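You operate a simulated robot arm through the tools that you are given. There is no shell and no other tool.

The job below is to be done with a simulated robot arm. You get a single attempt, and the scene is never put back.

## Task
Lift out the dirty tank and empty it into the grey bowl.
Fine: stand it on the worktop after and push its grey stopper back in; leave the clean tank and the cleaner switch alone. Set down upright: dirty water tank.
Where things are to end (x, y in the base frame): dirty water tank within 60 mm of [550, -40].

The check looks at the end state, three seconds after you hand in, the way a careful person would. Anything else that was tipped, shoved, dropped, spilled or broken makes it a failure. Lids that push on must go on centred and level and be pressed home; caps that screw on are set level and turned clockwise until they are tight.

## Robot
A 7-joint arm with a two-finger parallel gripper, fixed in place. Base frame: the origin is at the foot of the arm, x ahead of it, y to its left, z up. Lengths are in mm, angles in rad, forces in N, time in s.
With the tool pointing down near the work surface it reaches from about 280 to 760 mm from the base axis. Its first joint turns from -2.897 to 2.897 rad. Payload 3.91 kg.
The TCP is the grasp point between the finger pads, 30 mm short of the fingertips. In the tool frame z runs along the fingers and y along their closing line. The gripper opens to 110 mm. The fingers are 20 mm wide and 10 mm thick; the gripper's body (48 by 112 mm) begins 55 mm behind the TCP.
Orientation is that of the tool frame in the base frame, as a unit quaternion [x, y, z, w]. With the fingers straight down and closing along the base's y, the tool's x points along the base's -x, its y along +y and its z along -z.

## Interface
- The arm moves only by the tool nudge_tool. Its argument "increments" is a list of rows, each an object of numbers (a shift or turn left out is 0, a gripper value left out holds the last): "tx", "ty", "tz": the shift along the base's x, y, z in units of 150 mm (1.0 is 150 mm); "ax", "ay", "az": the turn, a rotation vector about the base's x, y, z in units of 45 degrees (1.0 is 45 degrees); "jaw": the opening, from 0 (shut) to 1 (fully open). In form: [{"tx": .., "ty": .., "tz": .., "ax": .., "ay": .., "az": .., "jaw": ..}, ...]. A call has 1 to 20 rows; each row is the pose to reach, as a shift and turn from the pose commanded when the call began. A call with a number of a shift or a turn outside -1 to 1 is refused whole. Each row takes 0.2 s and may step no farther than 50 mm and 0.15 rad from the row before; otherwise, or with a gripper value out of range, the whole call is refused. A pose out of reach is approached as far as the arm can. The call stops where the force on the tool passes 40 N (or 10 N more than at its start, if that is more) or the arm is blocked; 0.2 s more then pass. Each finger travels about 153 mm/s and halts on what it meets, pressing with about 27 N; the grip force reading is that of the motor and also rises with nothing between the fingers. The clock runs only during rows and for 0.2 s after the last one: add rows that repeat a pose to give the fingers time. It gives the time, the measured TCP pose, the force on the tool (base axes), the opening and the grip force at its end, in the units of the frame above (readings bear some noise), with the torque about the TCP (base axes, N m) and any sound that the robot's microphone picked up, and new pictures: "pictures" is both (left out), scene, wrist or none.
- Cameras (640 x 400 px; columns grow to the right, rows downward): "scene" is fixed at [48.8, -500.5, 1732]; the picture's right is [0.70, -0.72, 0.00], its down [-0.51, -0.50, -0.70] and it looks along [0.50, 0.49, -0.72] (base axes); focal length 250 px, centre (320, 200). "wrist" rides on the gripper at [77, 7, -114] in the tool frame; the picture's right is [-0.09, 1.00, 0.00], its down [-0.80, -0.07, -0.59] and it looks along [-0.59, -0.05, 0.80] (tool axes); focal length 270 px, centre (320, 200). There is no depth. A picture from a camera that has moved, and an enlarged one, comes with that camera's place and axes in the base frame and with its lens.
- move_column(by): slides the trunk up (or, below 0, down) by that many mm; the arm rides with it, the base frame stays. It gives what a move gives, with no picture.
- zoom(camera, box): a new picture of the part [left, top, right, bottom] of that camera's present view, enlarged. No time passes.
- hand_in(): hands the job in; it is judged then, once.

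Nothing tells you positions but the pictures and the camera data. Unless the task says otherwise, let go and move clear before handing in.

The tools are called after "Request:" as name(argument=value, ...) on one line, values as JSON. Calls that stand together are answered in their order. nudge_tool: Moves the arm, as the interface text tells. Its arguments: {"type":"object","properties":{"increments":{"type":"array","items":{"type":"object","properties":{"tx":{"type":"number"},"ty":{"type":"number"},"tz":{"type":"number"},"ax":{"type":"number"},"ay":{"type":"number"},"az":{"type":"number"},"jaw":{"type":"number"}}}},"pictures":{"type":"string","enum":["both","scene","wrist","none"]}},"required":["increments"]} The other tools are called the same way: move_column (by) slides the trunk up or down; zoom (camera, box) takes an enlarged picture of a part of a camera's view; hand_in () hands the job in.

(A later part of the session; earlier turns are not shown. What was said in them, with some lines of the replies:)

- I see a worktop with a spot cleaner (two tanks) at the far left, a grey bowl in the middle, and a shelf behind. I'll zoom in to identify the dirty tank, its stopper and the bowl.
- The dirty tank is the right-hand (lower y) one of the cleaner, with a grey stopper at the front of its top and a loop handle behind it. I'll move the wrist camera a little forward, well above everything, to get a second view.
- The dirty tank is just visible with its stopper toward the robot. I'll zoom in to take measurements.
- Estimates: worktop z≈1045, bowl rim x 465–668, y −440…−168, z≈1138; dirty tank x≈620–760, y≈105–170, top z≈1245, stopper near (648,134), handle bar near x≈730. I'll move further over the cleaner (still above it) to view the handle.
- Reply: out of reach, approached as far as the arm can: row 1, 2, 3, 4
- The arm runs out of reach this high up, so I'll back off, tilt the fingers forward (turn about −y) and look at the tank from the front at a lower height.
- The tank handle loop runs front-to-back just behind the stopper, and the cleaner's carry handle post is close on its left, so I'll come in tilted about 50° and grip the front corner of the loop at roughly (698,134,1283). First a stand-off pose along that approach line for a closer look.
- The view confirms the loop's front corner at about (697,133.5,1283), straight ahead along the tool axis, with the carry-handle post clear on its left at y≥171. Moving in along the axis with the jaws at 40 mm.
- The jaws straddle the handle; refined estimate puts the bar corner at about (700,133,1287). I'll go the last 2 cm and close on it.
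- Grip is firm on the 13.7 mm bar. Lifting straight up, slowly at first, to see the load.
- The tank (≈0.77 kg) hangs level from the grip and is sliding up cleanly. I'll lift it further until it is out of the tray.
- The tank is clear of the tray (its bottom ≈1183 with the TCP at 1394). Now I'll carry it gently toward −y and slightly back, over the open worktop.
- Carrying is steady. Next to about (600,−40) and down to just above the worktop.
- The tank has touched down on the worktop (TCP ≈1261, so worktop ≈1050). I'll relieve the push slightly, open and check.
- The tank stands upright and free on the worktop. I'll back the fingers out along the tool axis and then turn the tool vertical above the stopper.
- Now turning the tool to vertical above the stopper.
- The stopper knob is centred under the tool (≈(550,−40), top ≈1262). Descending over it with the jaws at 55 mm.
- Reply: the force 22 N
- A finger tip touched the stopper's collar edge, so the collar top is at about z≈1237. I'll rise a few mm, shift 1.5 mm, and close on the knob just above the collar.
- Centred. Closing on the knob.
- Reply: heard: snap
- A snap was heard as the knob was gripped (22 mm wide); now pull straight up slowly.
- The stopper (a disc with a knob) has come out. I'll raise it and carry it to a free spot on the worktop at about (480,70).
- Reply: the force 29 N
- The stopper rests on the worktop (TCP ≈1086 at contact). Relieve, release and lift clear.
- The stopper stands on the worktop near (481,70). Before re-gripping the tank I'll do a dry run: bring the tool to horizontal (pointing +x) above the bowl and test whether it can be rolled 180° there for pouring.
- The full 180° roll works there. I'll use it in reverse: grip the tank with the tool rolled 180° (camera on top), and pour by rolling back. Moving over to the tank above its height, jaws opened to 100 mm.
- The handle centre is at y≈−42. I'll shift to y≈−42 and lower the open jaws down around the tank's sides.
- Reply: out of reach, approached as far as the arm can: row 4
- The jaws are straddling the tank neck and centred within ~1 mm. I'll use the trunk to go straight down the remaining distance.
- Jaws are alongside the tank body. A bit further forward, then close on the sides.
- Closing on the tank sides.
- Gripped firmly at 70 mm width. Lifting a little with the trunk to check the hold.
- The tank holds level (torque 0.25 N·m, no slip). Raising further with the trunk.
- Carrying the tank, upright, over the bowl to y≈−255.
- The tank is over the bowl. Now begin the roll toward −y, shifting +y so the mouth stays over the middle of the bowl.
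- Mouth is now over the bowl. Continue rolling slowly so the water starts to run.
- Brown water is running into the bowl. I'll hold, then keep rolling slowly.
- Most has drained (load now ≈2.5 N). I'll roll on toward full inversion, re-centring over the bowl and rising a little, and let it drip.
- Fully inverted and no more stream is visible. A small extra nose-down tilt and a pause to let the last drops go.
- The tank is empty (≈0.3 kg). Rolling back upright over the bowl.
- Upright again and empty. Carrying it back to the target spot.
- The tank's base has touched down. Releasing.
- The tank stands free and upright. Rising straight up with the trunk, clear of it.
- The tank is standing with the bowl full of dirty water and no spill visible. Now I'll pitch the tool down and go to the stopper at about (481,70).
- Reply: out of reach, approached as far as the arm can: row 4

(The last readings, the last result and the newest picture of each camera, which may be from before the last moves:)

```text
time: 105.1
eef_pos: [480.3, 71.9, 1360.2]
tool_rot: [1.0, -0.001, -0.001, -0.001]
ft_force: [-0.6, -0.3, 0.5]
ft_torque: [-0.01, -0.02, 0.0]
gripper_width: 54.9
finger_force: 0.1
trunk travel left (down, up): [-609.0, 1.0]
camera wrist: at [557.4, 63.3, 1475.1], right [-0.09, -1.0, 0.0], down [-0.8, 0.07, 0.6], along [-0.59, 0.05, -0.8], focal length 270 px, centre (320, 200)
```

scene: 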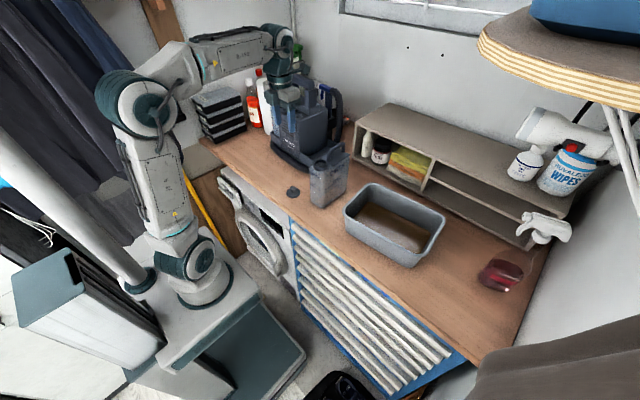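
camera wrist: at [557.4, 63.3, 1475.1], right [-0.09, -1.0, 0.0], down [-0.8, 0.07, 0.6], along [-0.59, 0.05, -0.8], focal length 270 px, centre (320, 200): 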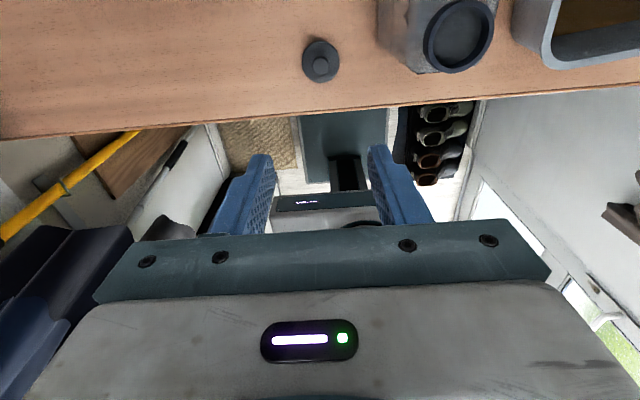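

The knob is straight under the tool laterally. Descending to re-measure closer.

Request:
nudge_tool(increments=[{"tz": -0.25}, {"tz": -0.5}, {"tz": -0.75}, {"tz": -0.95}, {"tz": -1.0}, {"tz": -1.0}], pictures="both")

Request:
zoom(camera="wrist", box=[200, 20, 440, 240])

Request:
zoom(camera="scene", box=[250, 110, 370, 230])

```text
time: 106.5
eef_pos: [479.2, 72.2, 1209.2]
tool_rot: [1.0, -0.001, 0.0, -0.001]
ft_force: [0.7, 0.1, -0.2]
ft_torque: [-0.03, -0.03, 0.0]
gripper_width: 55.0
finger_force: 0.0
trunk travel left (down, up): [-609.0, 1.0]
camera wrist: at [556.4, 65.4, 1323.3], right [-0.09, -1.0, 0.0], down [-0.8, 0.07, 0.6], along [-0.59, 0.06, -0.8], focal length 270 px, centre (320, 200)
```

scene: 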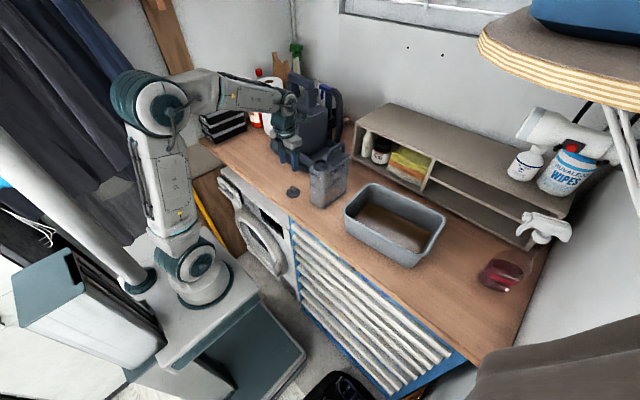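
wrist: 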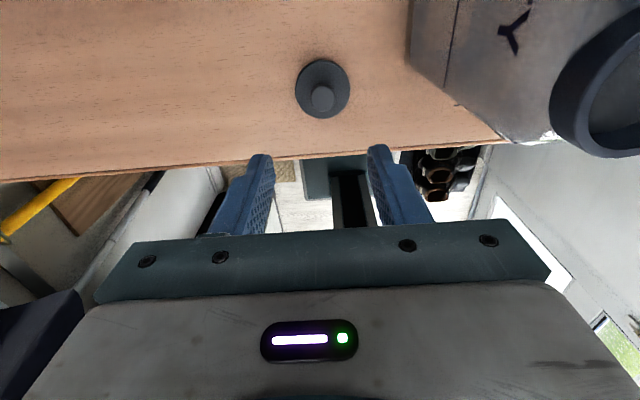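

```text
1.82 times, centred on (320, 130) of wrist
camera zoom: at [556.4, 65.4, 1323.3], right [-0.09, -1.0, 0.0], down [-0.8, 0.07, 0.6], along [-0.59, 0.06, -0.8], focal length 491 px, centre (320, 327)
```

zoom: 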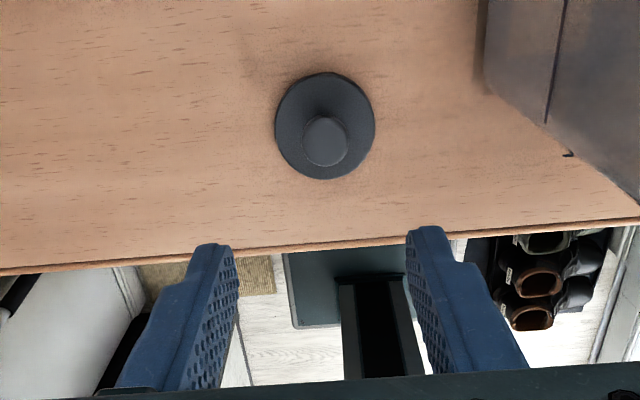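

```text
3.33 times, centred on (310, 170) of scene
camera zoom: at [48.8, -500.5, 1732.0], right [0.7, -0.72, 0.0], down [-0.51, -0.5, -0.7], along [0.5, 0.49, -0.72], focal length 834 px, centre (353, 300)
```

zoom: 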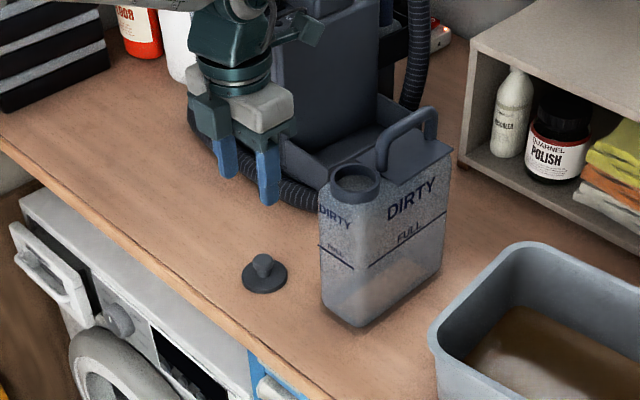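

Request:
nudge_tool(increments=[{"tx": 0.015, "ty": -0.014, "tz": -0.15}, {"tx": 0.027, "ty": -0.014, "tz": -0.3}, {"tx": 0.027, "ty": -0.014, "tz": -0.45}, {"tx": 0.027, "ty": -0.014, "tz": -0.55}, {"tx": 0.027, "ty": -0.014, "tz": -0.55}], pictures="both")

Request:
zoom(camera="wrist", box=[220, 60, 420, 240])

Request:
zoom(camera="scene", box=[260, 140, 330, 210])

```text
time: 107.7
eef_pos: [485.8, 70.4, 1127.4]
tool_rot: [1.0, -0.001, -0.002, -0.001]
ft_force: [0.0, 1.5, -0.4]
ft_torque: [-0.02, 0.0, 0.0]
gripper_width: 54.6
finger_force: 0.1
trunk travel left (down, up): [-609.0, 1.0]
camera wrist: at [561.9, 62.9, 1242.1], right [-0.09, -1.0, 0.0], down [-0.8, 0.07, 0.6], along [-0.59, 0.06, -0.8], focal length 270 px, centre (320, 200)
```

scene: 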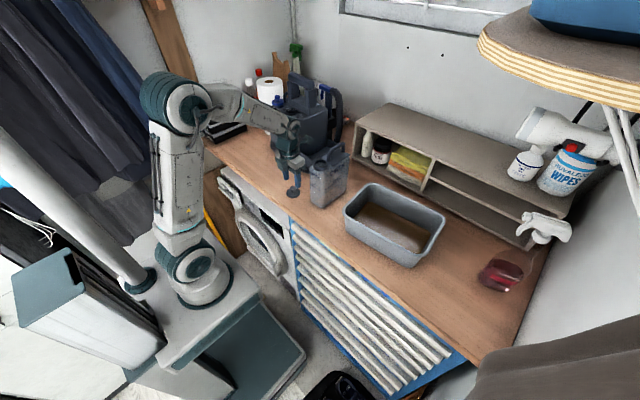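
wrist: 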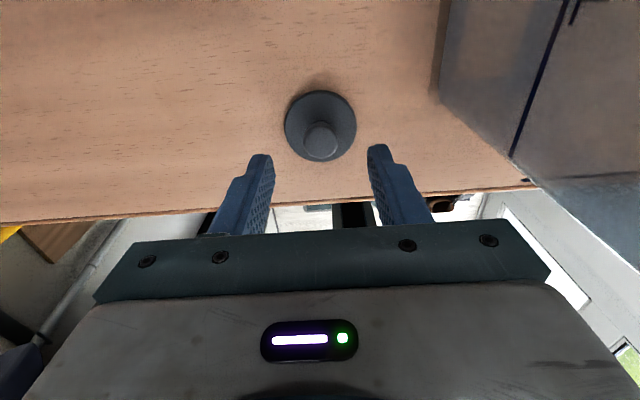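

```text
2.22 times, centred on (320, 150) of wrist
camera zoom: at [561.9, 62.9, 1242.1], right [-0.09, -1.0, 0.0], down [-0.8, 0.07, 0.6], along [-0.59, 0.06, -0.8], focal length 601 px, centre (320, 311)
```

zoom: 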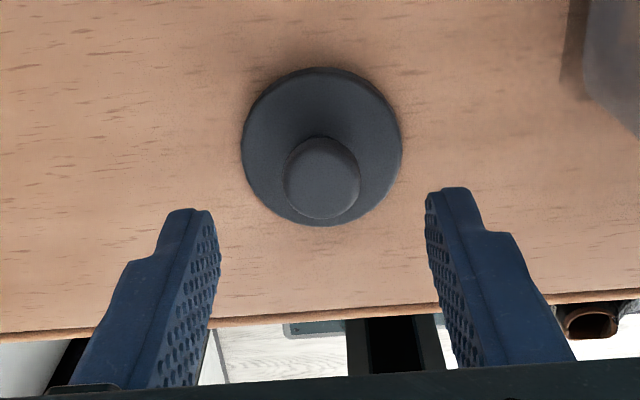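

```text
5.71 times, centred on (295, 175) of scene
camera zoom: at [48.8, -500.5, 1732.0], right [0.7, -0.72, 0.0], down [-0.51, -0.5, -0.7], along [0.5, 0.49, -0.72], focal length 1429 px, centre (463, 343)
```

zoom: 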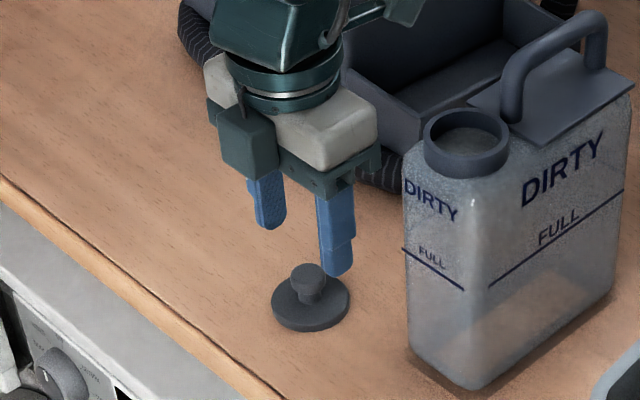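

Request:
nudge_tool(increments=[{"tx": 0.005, "tz": -0.1}, {"tx": 0.007, "tz": -0.2}, {"tx": 0.007, "tz": -0.25}, {"tx": 0.007, "tz": -0.262}, {"tx": 0.007, "tz": -0.262}], pictures="wrist")

Request:
zoom(camera="wrist", box=[220, 60, 420, 240])

Request:
zoom(camera="scene", box=[270, 160, 320, 210])

```text
time: 108.9
eef_pos: [486.7, 71.2, 1088.3]
tool_rot: [1.0, -0.002, -0.001, -0.001]
ft_force: [0.8, 0.6, 0.2]
ft_torque: [0.02, 0.02, -0.02]
gripper_width: 54.9
finger_force: 0.0
trunk travel left (down, up): [-609.0, 1.0]
camera wrist: at [562.3, 62.5, 1202.1], right [-0.09, -1.0, 0.0], down [-0.8, 0.07, 0.6], along [-0.59, 0.06, -0.8], focal length 270 px, centre (320, 200)
```

wrist: 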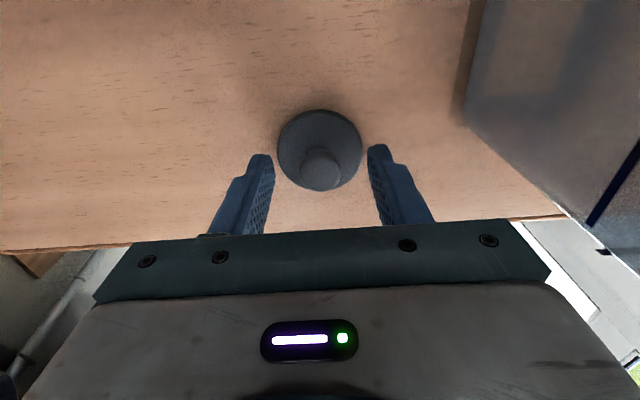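

```text
2.22 times, centred on (320, 150) of wrist
camera zoom: at [562.3, 62.5, 1202.1], right [-0.09, -1.0, 0.0], down [-0.8, 0.07, 0.6], along [-0.59, 0.06, -0.8], focal length 601 px, centre (320, 311)
```

zoom: 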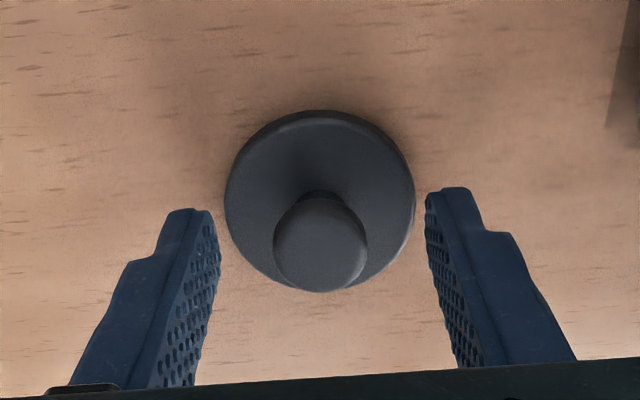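

```text
8.00 times, centred on (295, 185) of scene
camera zoom: at [48.8, -500.5, 1732.0], right [0.7, -0.72, 0.0], down [-0.51, -0.5, -0.7], along [0.5, 0.49, -0.72], focal length 2000 px, centre (520, 320)
```

zoom: 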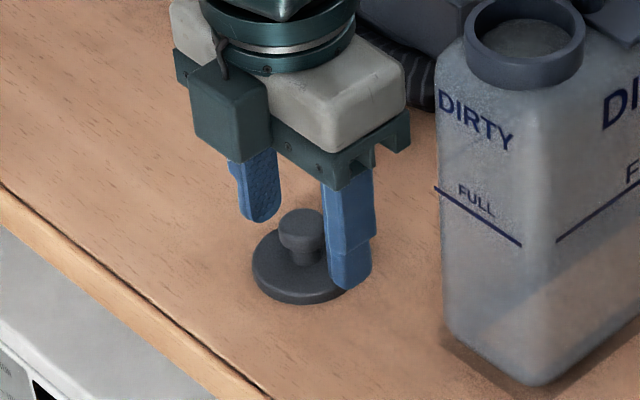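

Request:
nudge_tool(increments=[{"tx": 0.012}, {"tx": 0.012, "jaw": 0.35}, {"tx": 0.012, "jaw": 0.2}, {"tx": 0.012, "jaw": 0.0}, {"tx": 0.012, "jaw": 0.0}], pictures="wrist")

Request:
zoom(camera="wrist", box=[220, 60, 420, 240])

```text
time: 110.1
eef_pos: [487.6, 70.7, 1086.2]
tool_rot: [1.0, -0.001, -0.001, -0.001]
ft_force: [0.2, -0.3, -0.3]
ft_torque: [-0.04, -0.01, 0.0]
gripper_width: 22.0
finger_force: 26.4
trunk travel left (down, up): [-609.0, 1.0]
camera wrist: at [565.0, 62.6, 1201.6], right [-0.09, -1.0, 0.0], down [-0.8, 0.07, 0.6], along [-0.59, 0.06, -0.8], focal length 270 px, centre (320, 200)
```

wrist: 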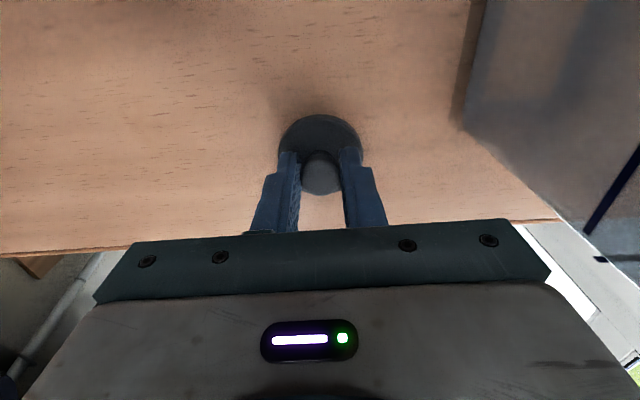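

```text
2.22 times, centred on (320, 150) of wrist
camera zoom: at [565.0, 62.6, 1201.6], right [-0.09, -1.0, 0.0], down [-0.8, 0.07, 0.6], along [-0.59, 0.06, -0.8], focal length 601 px, centre (320, 311)
```

zoom: 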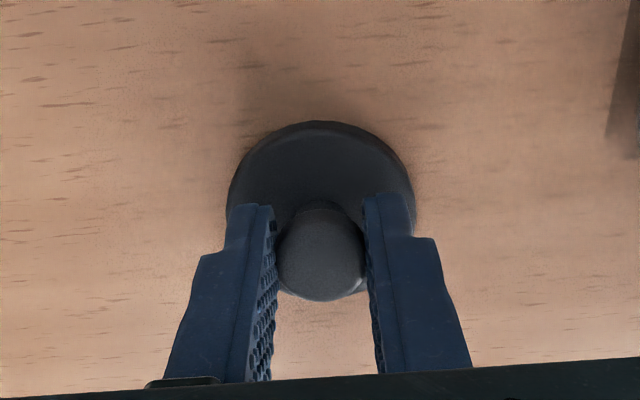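

Stopper gripped. Lifting it and moving to a spot just in front of the tank mouth so the camera can see the mouth.

Request:
nudge_tool(increments=[{"tz": 0.1}, {"tz": 0.3}, {"tz": 0.55}, {"tz": 0.8}, {"tz": 1.0}, {"tz": 1.0}], pictures="none")

Request:
nudge_tool(increments=[{"tz": 0.2}, {"tz": 0.45}, {"tz": 0.6}, {"tz": 0.65, "ty": -0.15, "tx": -0.02}, {"tz": 0.65, "ty": -0.35, "tx": -0.05}, {"tz": 0.65, "ty": -0.55, "tx": -0.1}, {"tz": 0.65, "ty": -0.7, "tx": -0.13}, {"tz": 0.65, "ty": -0.745, "tx": -0.15}, {"tz": 0.65, "ty": -0.745, "tx": -0.15}], pictures="both")

Request:
zoom(camera="wrist", box=[200, 0, 440, 240])

Request:
zoom(camera="scene", box=[260, 100, 380, 220])

```text
time: 111.5
eef_pos: [488.0, 72.6, 1235.6]
tool_rot: [1.0, -0.001, -0.001, 0.0]
ft_force: [-0.3, -1.3, -0.3]
ft_torque: [-0.02, 0.0, 0.0]
gripper_width: 22.4
finger_force: 26.7
trunk travel left (down, up): [-609.0, 1.0]
```

```text
time: 113.5
eef_pos: [466.6, -42.7, 1336.1]
tool_rot: [1.0, -0.002, 0.0, -0.002]
ft_force: [0.3, -0.2, 0.0]
ft_torque: [0.05, -0.04, -0.01]
gripper_width: 22.3
finger_force: 27.1
trunk travel left (down, up): [-609.0, 1.0]
camera wrist: at [543.3, -51.2, 1449.9], right [-0.09, -1.0, 0.0], down [-0.8, 0.07, 0.6], along [-0.59, 0.06, -0.8], focal length 270 px, centre (320, 200)
```

scene: 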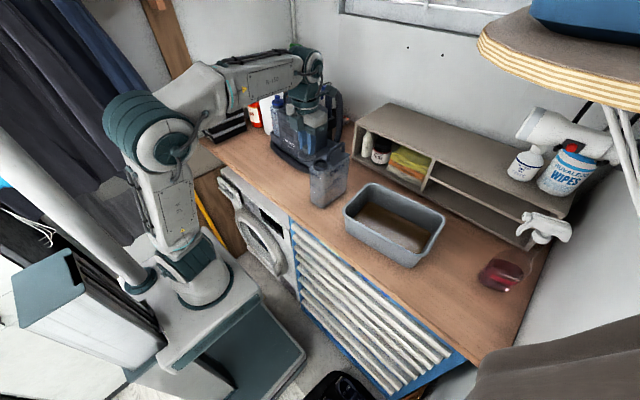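
wrist: 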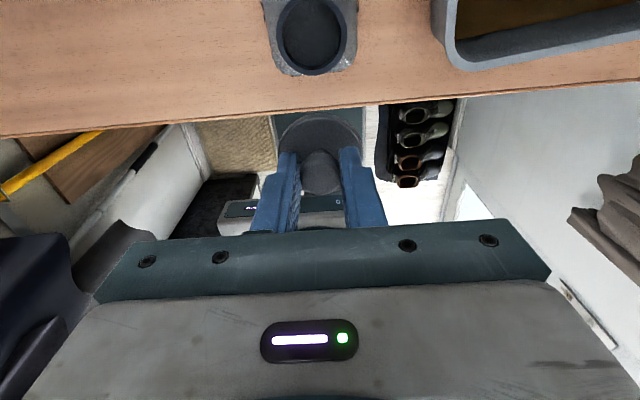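

```text
1.67 times, centred on (320, 120) of wrist
camera zoom: at [543.3, -51.2, 1449.9], right [-0.09, -1.0, 0.0], down [-0.8, 0.07, 0.6], along [-0.59, 0.06, -0.8], focal length 450 px, centre (320, 333)
```

zoom: 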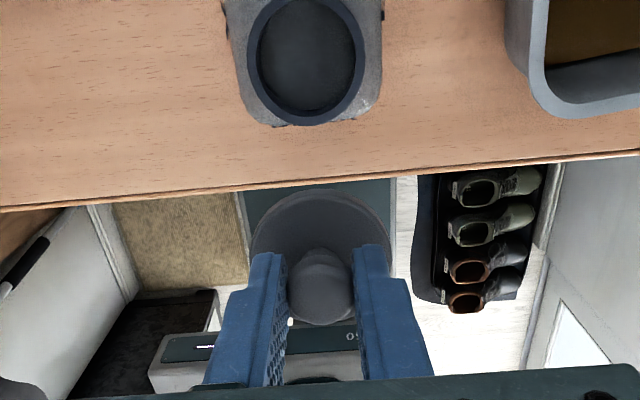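

```text
3.33 times, centred on (320, 160) of scene
camera zoom: at [48.8, -500.5, 1732.0], right [0.7, -0.72, 0.0], down [-0.51, -0.5, -0.7], along [0.5, 0.49, -0.72], focal length 834 px, centre (320, 333)
```

zoom: 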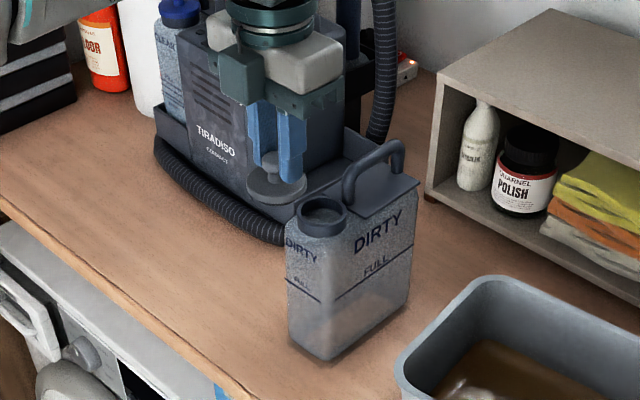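

From this view the mouth centre is about 58 mm ahead (+x) and 1 mm in +y of the stopper. Moving over and lowering to ~12 mm above the rim for a check.

Request:
nudge_tool(increments=[{"tx": 0.1, "ty": 0.002}, {"tx": 0.22, "ty": 0.004}, {"tx": 0.33, "ty": 0.006}, {"tx": 0.387, "ty": 0.008}, {"tx": 0.387, "ty": 0.008, "tz": -0.1}, {"tx": 0.387, "ty": 0.008, "tz": -0.2}, {"tx": 0.387, "ty": 0.008, "tz": -0.28}, {"tx": 0.387, "ty": 0.008, "tz": -0.33}, {"tx": 0.387, "ty": 0.008, "tz": -0.33}], pictures="both")

Request:
zoom(camera="scene", box=[295, 130, 345, 180])

Request:
zoom(camera="wrist", box=[220, 60, 420, 240])

```text
time: 115.5
eef_pos: [523.9, -39.9, 1286.6]
tool_rot: [1.0, -0.001, 0.0, -0.001]
ft_force: [0.3, 0.4, -0.9]
ft_torque: [-0.04, 0.01, 0.02]
gripper_width: 21.9
finger_force: 26.7
trunk travel left (down, up): [-609.0, 1.0]
camera wrist: at [600.1, -47.5, 1400.0], right [-0.09, -1.0, 0.0], down [-0.8, 0.07, 0.6], along [-0.59, 0.06, -0.8], focal length 270 px, centre (320, 200)
```

scene: 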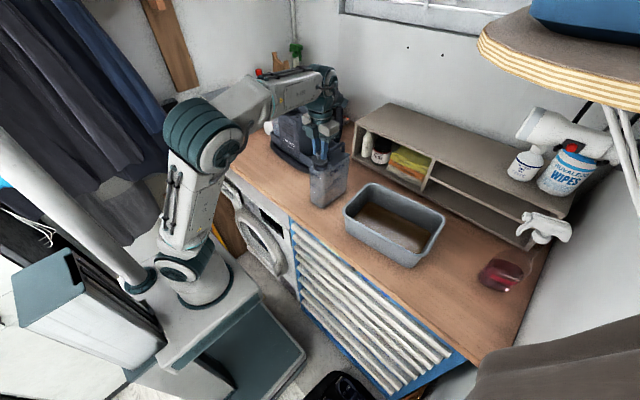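
wrist: 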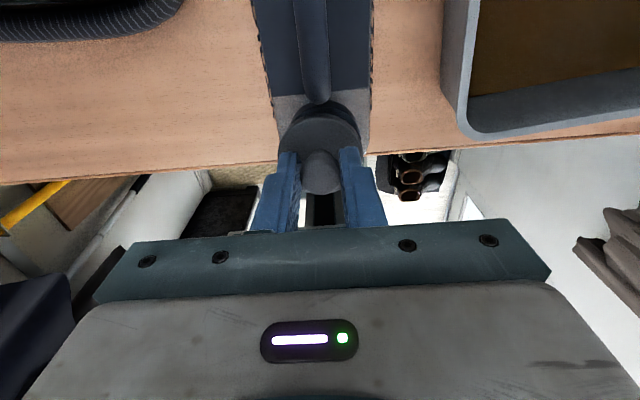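

```text
8.00 times, centred on (320, 155) of scene
camera zoom: at [48.8, -500.5, 1732.0], right [0.7, -0.72, 0.0], down [-0.51, -0.5, -0.7], along [0.5, 0.49, -0.72], focal length 2000 px, centre (320, 560)
```

zoom: 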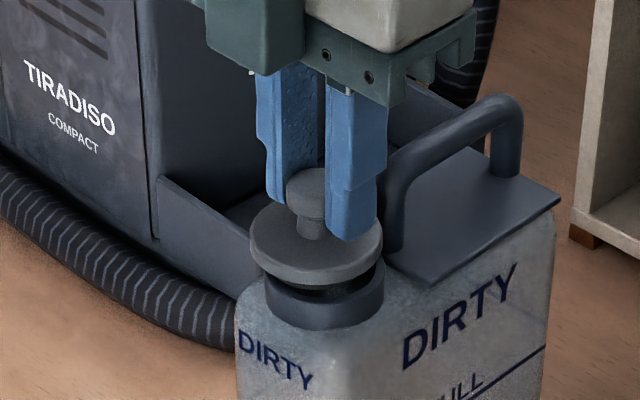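

```text
2.22 times, centred on (320, 150) of wrist
camera zoom: at [600.1, -47.5, 1400.0], right [-0.09, -1.0, 0.0], down [-0.8, 0.07, 0.6], along [-0.59, 0.06, -0.8], focal length 601 px, centre (320, 311)
```

zoom: 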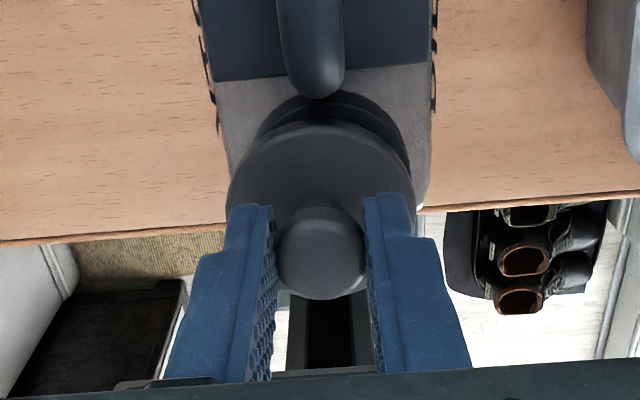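

The stopper looks a few mm off toward +y relative to the neck. Zooming in for a precise offset.

Request:
zoom(camera="wrist", box=[270, 90, 370, 190])

Request:
zoom(camera="scene", box=[305, 145, 335, 175])

```text
4.00 times, centred on (320, 140) of wrist
camera zoom: at [600.1, -47.5, 1400.0], right [-0.09, -1.0, 0.0], down [-0.8, 0.07, 0.6], along [-0.59, 0.06, -0.8], focal length 1081 px, centre (320, 440)
```

zoom: 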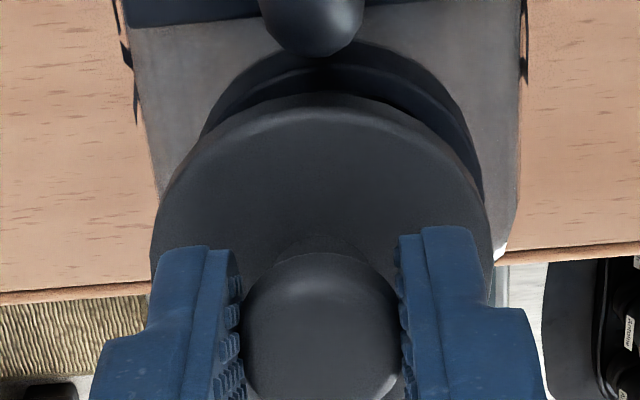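

```text
13.33 times, centred on (320, 160) of scene
camera zoom: at [48.8, -500.5, 1732.0], right [0.7, -0.72, 0.0], down [-0.51, -0.5, -0.7], along [0.5, 0.49, -0.72], focal length 3334 px, centre (320, 733)
```

zoom: 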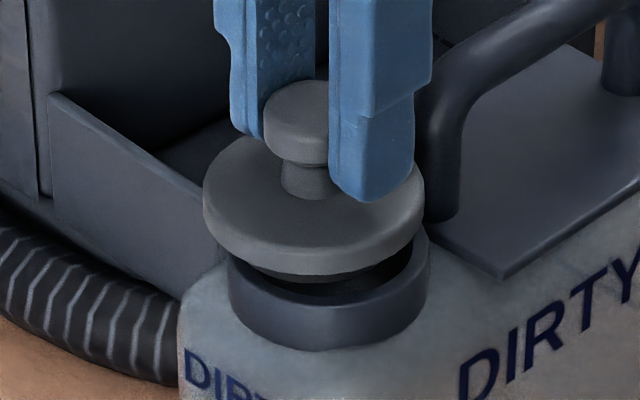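

Request:
nudge_tool(increments=[{"tx": 0.006, "ty": -0.01}, {"tx": 0.011, "ty": -0.019}, {"tx": 0.011, "ty": -0.019, "tz": -0.02}, {"tx": 0.011, "ty": -0.019, "tz": -0.033}, {"tx": 0.011, "ty": -0.019, "tz": -0.033}], pictures="none")

Request:
zoom(camera="scene", box=[305, 145, 335, 175])

Request:
zoom(camera="wrist", box=[270, 90, 370, 190])

```text
time: 116.7
eef_pos: [526.4, -43.5, 1281.2]
tool_rot: [1.0, -0.001, -0.001, -0.001]
ft_force: [1.3, 0.6, 0.5]
ft_torque: [0.0, 0.0, 0.01]
gripper_width: 21.7
finger_force: 27.0
trunk travel left (down, up): [-609.0, 1.0]
```

```text
13.33 times, centred on (320, 160) of scene
camera zoom: at [48.8, -500.5, 1732.0], right [0.7, -0.72, 0.0], down [-0.51, -0.5, -0.7], along [0.5, 0.49, -0.72], focal length 3334 px, centre (320, 733)
```

zoom: 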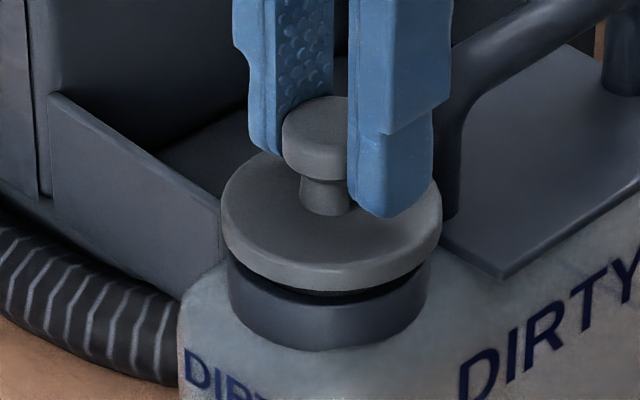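

```text
4.00 times, centred on (320, 140) of wrist
camera zoom: at [602.5, -51.3, 1396.1], right [-0.09, -1.0, 0.0], down [-0.8, 0.07, 0.6], along [-0.59, 0.06, -0.8], focal length 1081 px, centre (320, 440)
```

zoom: 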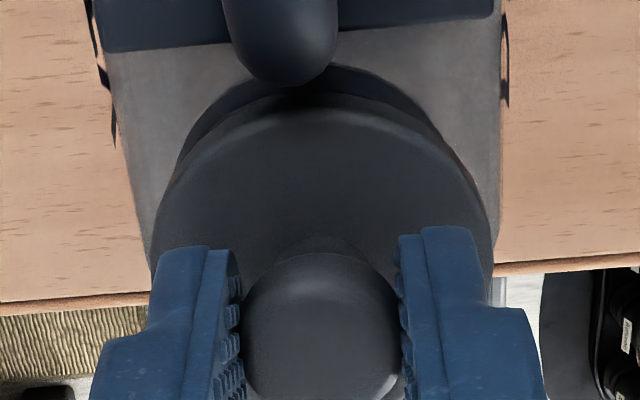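

Now the disc and neck look concentric to within about a millimetre. Lowering gently while watching force.

Request:
nudge_tool(increments=[{"tz": -0.007}, {"tz": -0.014}, {"tz": -0.02}, {"tz": -0.027}, {"tz": -0.027}], pictures="none")

Request:
zoom(camera="scene", box=[305, 145, 335, 175])

```text
time: 117.9
eef_pos: [525.6, -43.1, 1277.9]
tool_rot: [1.0, -0.001, -0.001, 0.0]
ft_force: [-0.2, 0.2, -1.0]
ft_torque: [0.0, 0.0, -0.01]
gripper_width: 22.3
finger_force: 26.6
trunk travel left (down, up): [-609.0, 1.0]
```

```text
13.33 times, centred on (320, 160) of scene
camera zoom: at [48.8, -500.5, 1732.0], right [0.7, -0.72, 0.0], down [-0.51, -0.5, -0.7], along [0.5, 0.49, -0.72], focal length 3334 px, centre (320, 733)
```

zoom: 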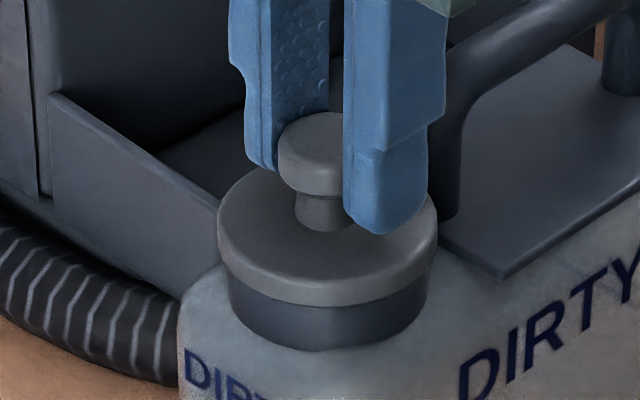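

Request:
nudge_tool(increments=[{"tz": -0.007}, {"tz": -0.014}, {"tz": -0.014}], pictures="none")

Request:
zoom(camera="scene", box=[305, 145, 335, 175])

```text
time: 118.7
eef_pos: [525.1, -42.3, 1275.2]
tool_rot: [1.0, 0.0, -0.001, -0.001]
ft_force: [0.8, 0.5, 0.8]
ft_torque: [0.0, -0.02, 0.0]
gripper_width: 22.1
finger_force: 27.0
trunk travel left (down, up): [-609.0, 1.0]
```

```text
13.33 times, centred on (320, 160) of scene
camera zoom: at [48.8, -500.5, 1732.0], right [0.7, -0.72, 0.0], down [-0.51, -0.5, -0.7], along [0.5, 0.49, -0.72], focal length 3334 px, centre (320, 733)
```

zoom: 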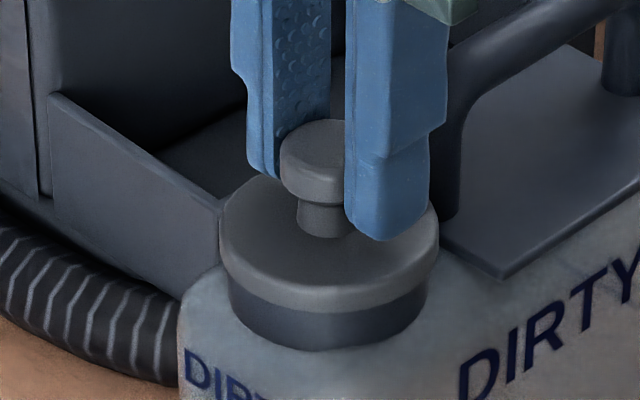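

Request:
nudge_tool(increments=[{"tz": -0.005}, {"tz": -0.01}, {"tz": -0.01}], pictures="none")

Request:
nudge_tool(increments=[{"tz": -0.005}, {"tz": -0.01}, {"tz": -0.01}], pictures="none")

Request:
zoom(camera="scene", box=[305, 145, 335, 175])

```text
time: 119.5
eef_pos: [525.2, -42.7, 1275.8]
tool_rot: [1.0, -0.001, 0.001, -0.001]
ft_force: [2.5, 0.2, 13.1]
ft_torque: [0.04, -0.06, -0.01]
gripper_width: 22.1
finger_force: 26.6
trunk travel left (down, up): [-609.0, 1.0]
heard: snap
```

```text
time: 120.3
eef_pos: [524.3, -42.5, 1273.2]
tool_rot: [1.0, 0.0, 0.001, -0.001]
ft_force: [4.1, 1.8, 28.9]
ft_torque: [0.03, -0.1, -0.02]
gripper_width: 22.0
finger_force: 26.9
trunk travel left (down, up): [-609.0, 1.0]
```

```text
13.33 times, centred on (320, 160) of scene
camera zoom: at [48.8, -500.5, 1732.0], right [0.7, -0.72, 0.0], down [-0.51, -0.5, -0.7], along [0.5, 0.49, -0.72], focal length 3334 px, centre (320, 733)
```

zoom: 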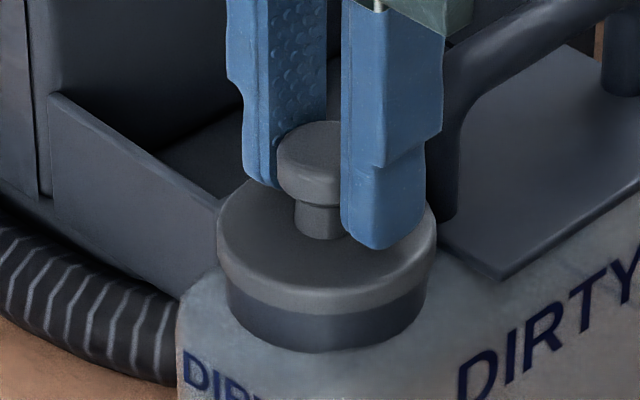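

A snap was heard and the push reads ~29 N, so the stopper is home. I'll ease off slightly (still pressing) and open the jaws.

Request:
nudge_tool(increments=[{"tz": 0.004}, {"tz": 0.006}, {"tz": 0.006}], pictures="none")

Request:
nudge_tool(increments=[{"jaw": 0.25}, {"jaw": 0.35}, {"jaw": 0.5}, {"jaw": 0.5}], pictures="both")

Request:
zoom(camera="scene", box=[305, 145, 335, 175])

```text
time: 121.1
eef_pos: [524.1, -43.2, 1272.8]
tool_rot: [1.0, -0.001, -0.001, -0.001]
ft_force: [3.1, 4.0, 15.7]
ft_torque: [0.03, -0.05, -0.02]
gripper_width: 22.1
finger_force: 27.3
trunk travel left (down, up): [-609.0, 1.0]
```

```text
time: 122.1
eef_pos: [525.5, -43.4, 1272.4]
tool_rot: [1.0, -0.001, -0.001, -0.001]
ft_force: [0.6, -0.5, 0.3]
ft_torque: [-0.03, 0.03, 0.01]
gripper_width: 55.2
finger_force: 0.0
trunk travel left (down, up): [-609.0, 1.0]
camera wrist: at [602.2, -51.4, 1386.6], right [-0.09, -1.0, 0.0], down [-0.8, 0.07, 0.6], along [-0.59, 0.06, -0.8], focal length 270 px, centre (320, 200)
```

scene: 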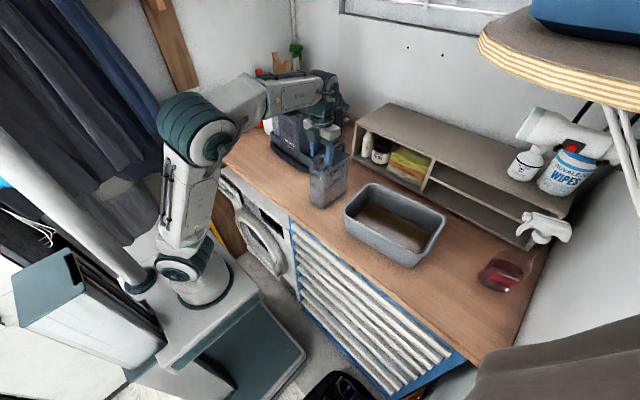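
wrist: 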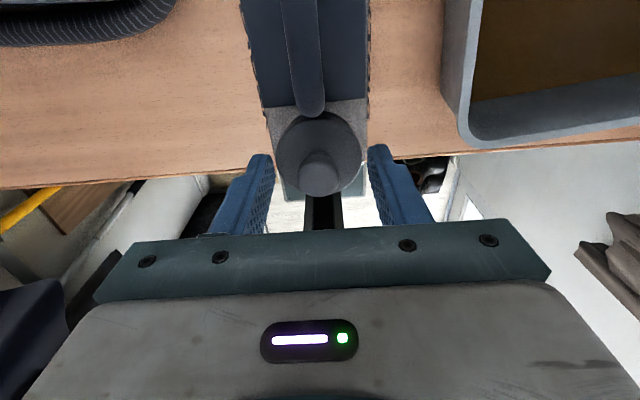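

```text
13.33 times, centred on (320, 160) of scene
camera zoom: at [48.8, -500.5, 1732.0], right [0.7, -0.72, 0.0], down [-0.51, -0.5, -0.7], along [0.5, 0.49, -0.72], focal length 3334 px, centre (320, 733)
```

zoom: 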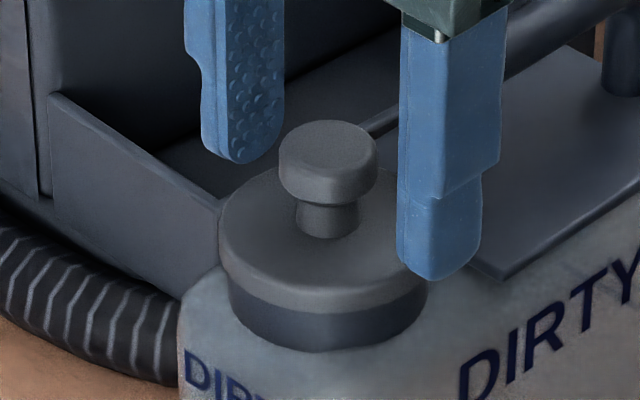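

The stopper sits level and centred on the neck. I'll rise, close the fingers and press once more on top of the knob to make sure it is home.

Request:
nudge_tool(increments=[{"tz": 0.1}, {"tz": 0.25}, {"tz": 0.4, "jaw": 0.5}, {"tz": 0.4, "jaw": 0.2}, {"tz": 0.4, "jaw": 0.0}, {"tz": 0.4, "jaw": 0.0}], pictures="both")

Request:
zoom(camera="scene", box=[290, 130, 350, 190])

Request:
zoom(camera="wrist", box=[220, 0, 420, 240])

```text
time: 123.5
eef_pos: [526.2, -42.8, 1332.9]
tool_rot: [1.0, -0.001, -0.001, -0.001]
ft_force: [0.0, 0.5, 0.5]
ft_torque: [-0.01, -0.03, 0.02]
gripper_width: 0.0
finger_force: 26.8
trunk travel left (down, up): [-609.0, 1.0]
camera wrist: at [603.3, -51.5, 1447.3], right [-0.09, -1.0, 0.0], down [-0.8, 0.07, 0.6], along [-0.59, 0.06, -0.8], focal length 270 px, centre (320, 200)
```

scene: 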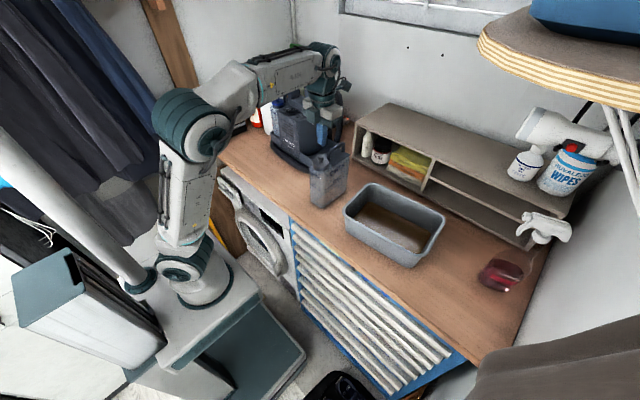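
wrist: 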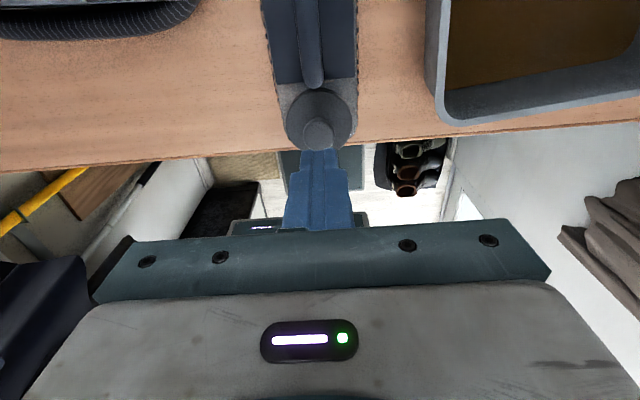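

```text
6.67 times, centred on (320, 160) of scene
camera zoom: at [48.8, -500.5, 1732.0], right [0.7, -0.72, 0.0], down [-0.51, -0.5, -0.7], along [0.5, 0.49, -0.72], focal length 1667 px, centre (320, 467)
```

zoom: 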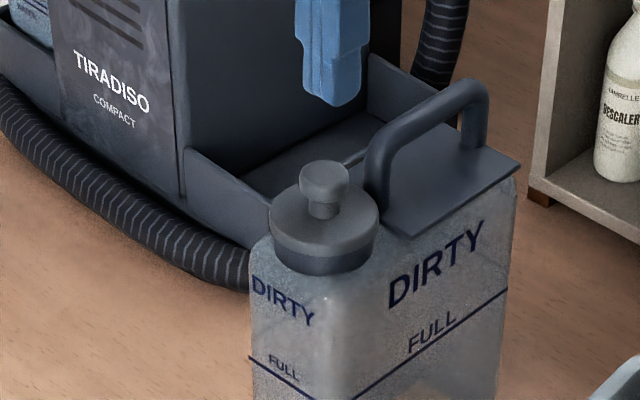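

```text
1.67 times, centred on (320, 120) of wrist
camera zoom: at [603.3, -51.5, 1447.3], right [-0.09, -1.0, 0.0], down [-0.8, 0.07, 0.6], along [-0.59, 0.06, -0.8], focal length 450 px, centre (320, 333)
```

zoom: 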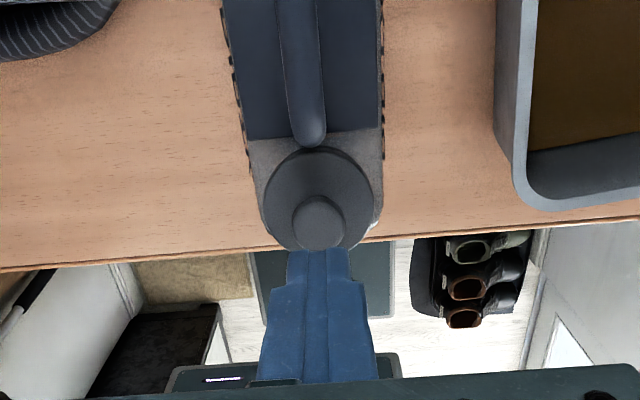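

Request:
nudge_tool(increments=[{"tz": -0.08}, {"tz": -0.16}, {"tz": -0.21}, {"tz": -0.22}, {"tz": -0.22}], pictures="none")

Request:
nudge_tool(increments=[{"tz": -0.01}, {"tz": -0.02}, {"tz": -0.03}, {"tz": -0.03}], pictures="none")

Request:
zoom(camera="scene", box=[305, 145, 335, 175])

```text
time: 124.7
eef_pos: [525.2, -42.7, 1300.1]
tool_rot: [1.0, -0.001, -0.001, -0.001]
ft_force: [-0.2, -0.1, -0.7]
ft_torque: [-0.02, 0.04, -0.01]
gripper_width: 0.0
finger_force: 27.3
trunk travel left (down, up): [-609.0, 1.0]
```

```text
time: 125.7
eef_pos: [524.0, -43.1, 1295.3]
tool_rot: [1.0, 0.0, -0.001, -0.002]
ft_force: [-0.2, 0.1, -0.2]
ft_torque: [-0.03, 0.01, -0.05]
gripper_width: 0.0
finger_force: 26.7
trunk travel left (down, up): [-609.0, 1.0]
```

```text
13.33 times, centred on (320, 160) of scene
camera zoom: at [48.8, -500.5, 1732.0], right [0.7, -0.72, 0.0], down [-0.51, -0.5, -0.7], along [0.5, 0.49, -0.72], focal length 3334 px, centre (320, 733)
```

zoom: 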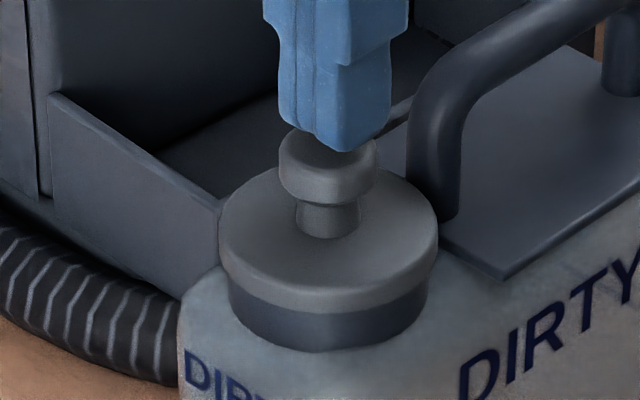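

Request:
nudge_tool(increments=[{"tz": -0.01}, {"tz": -0.02}, {"tz": -0.025}, {"tz": -0.025}], pictures="none")

```text
time: 126.7
eef_pos: [525.0, -43.5, 1292.4]
tool_rot: [1.0, -0.001, -0.001, 0.0]
ft_force: [-0.5, 0.1, -0.8]
ft_torque: [-0.01, 0.0, 0.01]
gripper_width: 0.0
finger_force: 26.8
trunk travel left (down, up): [-609.0, 1.0]
```

Request:
nudge_tool(increments=[{"tz": -0.008}, {"tz": -0.015}, {"tz": -0.02}, {"tz": -0.02}], pictures="none")

```text
time: 127.7
eef_pos: [522.9, -43.0, 1291.3]
tool_rot: [1.0, -0.002, 0.002, -0.001]
ft_force: [6.2, -2.9, 40.2]
ft_torque: [-0.03, -0.16, 0.01]
gripper_width: 0.0
finger_force: 27.0
trunk travel left (down, up): [-609.0, 1.0]
```

Pressed at 40 N with no further movement or sound: the stopper is fully home. Rising clear now.

Request:
nudge_tool(increments=[{"tz": 0.05}, {"tz": 0.2}, {"tz": 0.4}, {"tz": 0.6}, {"tz": 0.6}], pictures="none")

Request:
nudge_tool(increments=[{"tx": -0.15, "ty": 0.2}, {"tx": -0.3, "ty": 0.4}, {"tx": -0.45, "ty": 0.6}, {"tx": -0.6, "ty": 0.8}, {"tx": -0.6, "ty": 0.8}], pictures="both")

Request:
zoom(camera="scene", box=[280, 120, 370, 220])

Request:
zoom(camera="scene", box=[300, 130, 560, 300])

```text
time: 128.9
eef_pos: [526.8, -45.2, 1378.5]
tool_rot: [1.0, 0.0, -0.002, 0.0]
ft_force: [-0.3, 0.2, -0.7]
ft_torque: [0.03, 0.0, 0.01]
gripper_width: 0.0
finger_force: 27.3
trunk travel left (down, up): [-609.0, 1.0]
```

```text
time: 130.1
eef_pos: [435.4, 74.0, 1376.5]
tool_rot: [1.0, -0.002, -0.001, -0.001]
ft_force: [0.3, -0.5, -0.1]
ft_torque: [0.02, 0.01, 0.0]
gripper_width: 0.0
finger_force: 26.5
trunk travel left (down, up): [-609.0, 1.0]
camera wrist: at [511.7, 65.9, 1492.0], right [-0.09, -1.0, 0.0], down [-0.8, 0.07, 0.6], along [-0.59, 0.06, -0.8], focal length 270 px, centre (320, 200)
```

scene: 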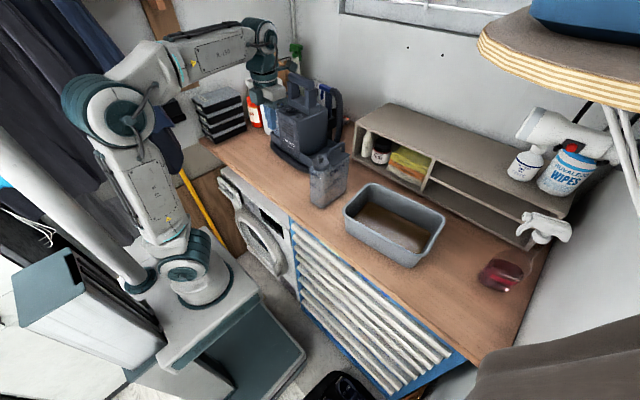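
wrist: 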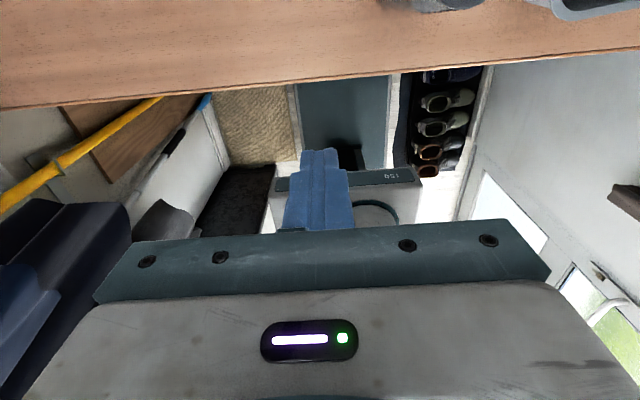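

```text
4.00 times, centred on (325, 170) of scene
camera zoom: at [48.8, -500.5, 1732.0], right [0.7, -0.72, 0.0], down [-0.51, -0.5, -0.7], along [0.5, 0.49, -0.72], focal length 1000 px, centre (300, 320)
```

zoom: 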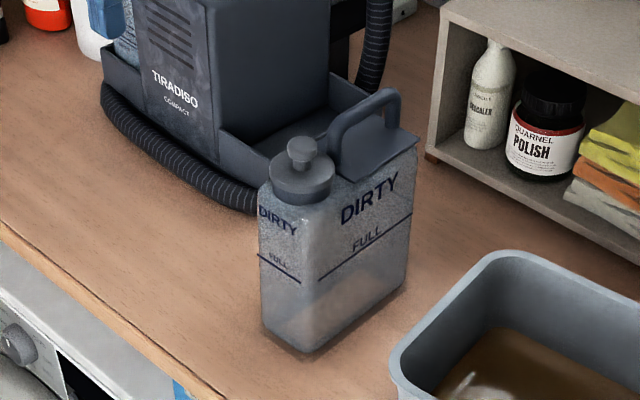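

```text
2.35 times, centred on (430, 215) of scene
camera zoom: at [48.8, -500.5, 1732.0], right [0.7, -0.72, 0.0], down [-0.51, -0.5, -0.7], along [0.5, 0.49, -0.72], focal length 588 px, centre (61, 165)
```

zoom: 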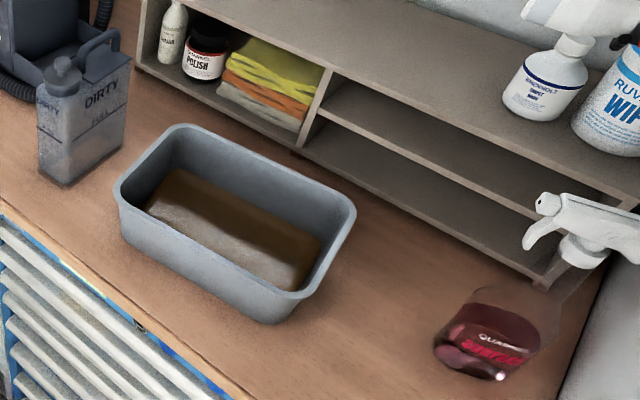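

The emptied tank stands upright at about (565–575, −41), with its stopper on level and pressed home. The dirty water is in the bowl, I can see no spill, and nothing else has moved. The arm is clear, so I'm handing in.

Request:
hand_in()

```text
The job is handed in.
```

I lifted the dirty tank out, emptied it into the grey bowl, stood it upright on the worktop and put its grey stopper back in. I've handed the job in but have not seen the check's result.

- **Tank position:** about [570, -41], roughly 20 mm from the target and inside the 60 mm limit. This is estimated from the pictures.
- **Emptying:** the load on the gripper dropped from about 7.5 N to about 2 N as the water ran out. I held the tank upside down over the bowl until no stream was visible.
- **Stopper:** it went on level and centred with an audible snap. Pressing it again at about 40 N moved it no further.
- **Everything else:** I did not touch the clean tank or the cleaner switch. The last pictures show no spills, and nothing else looks shifted or tipped.

The gripper is empty and the arm is clear of the tank.
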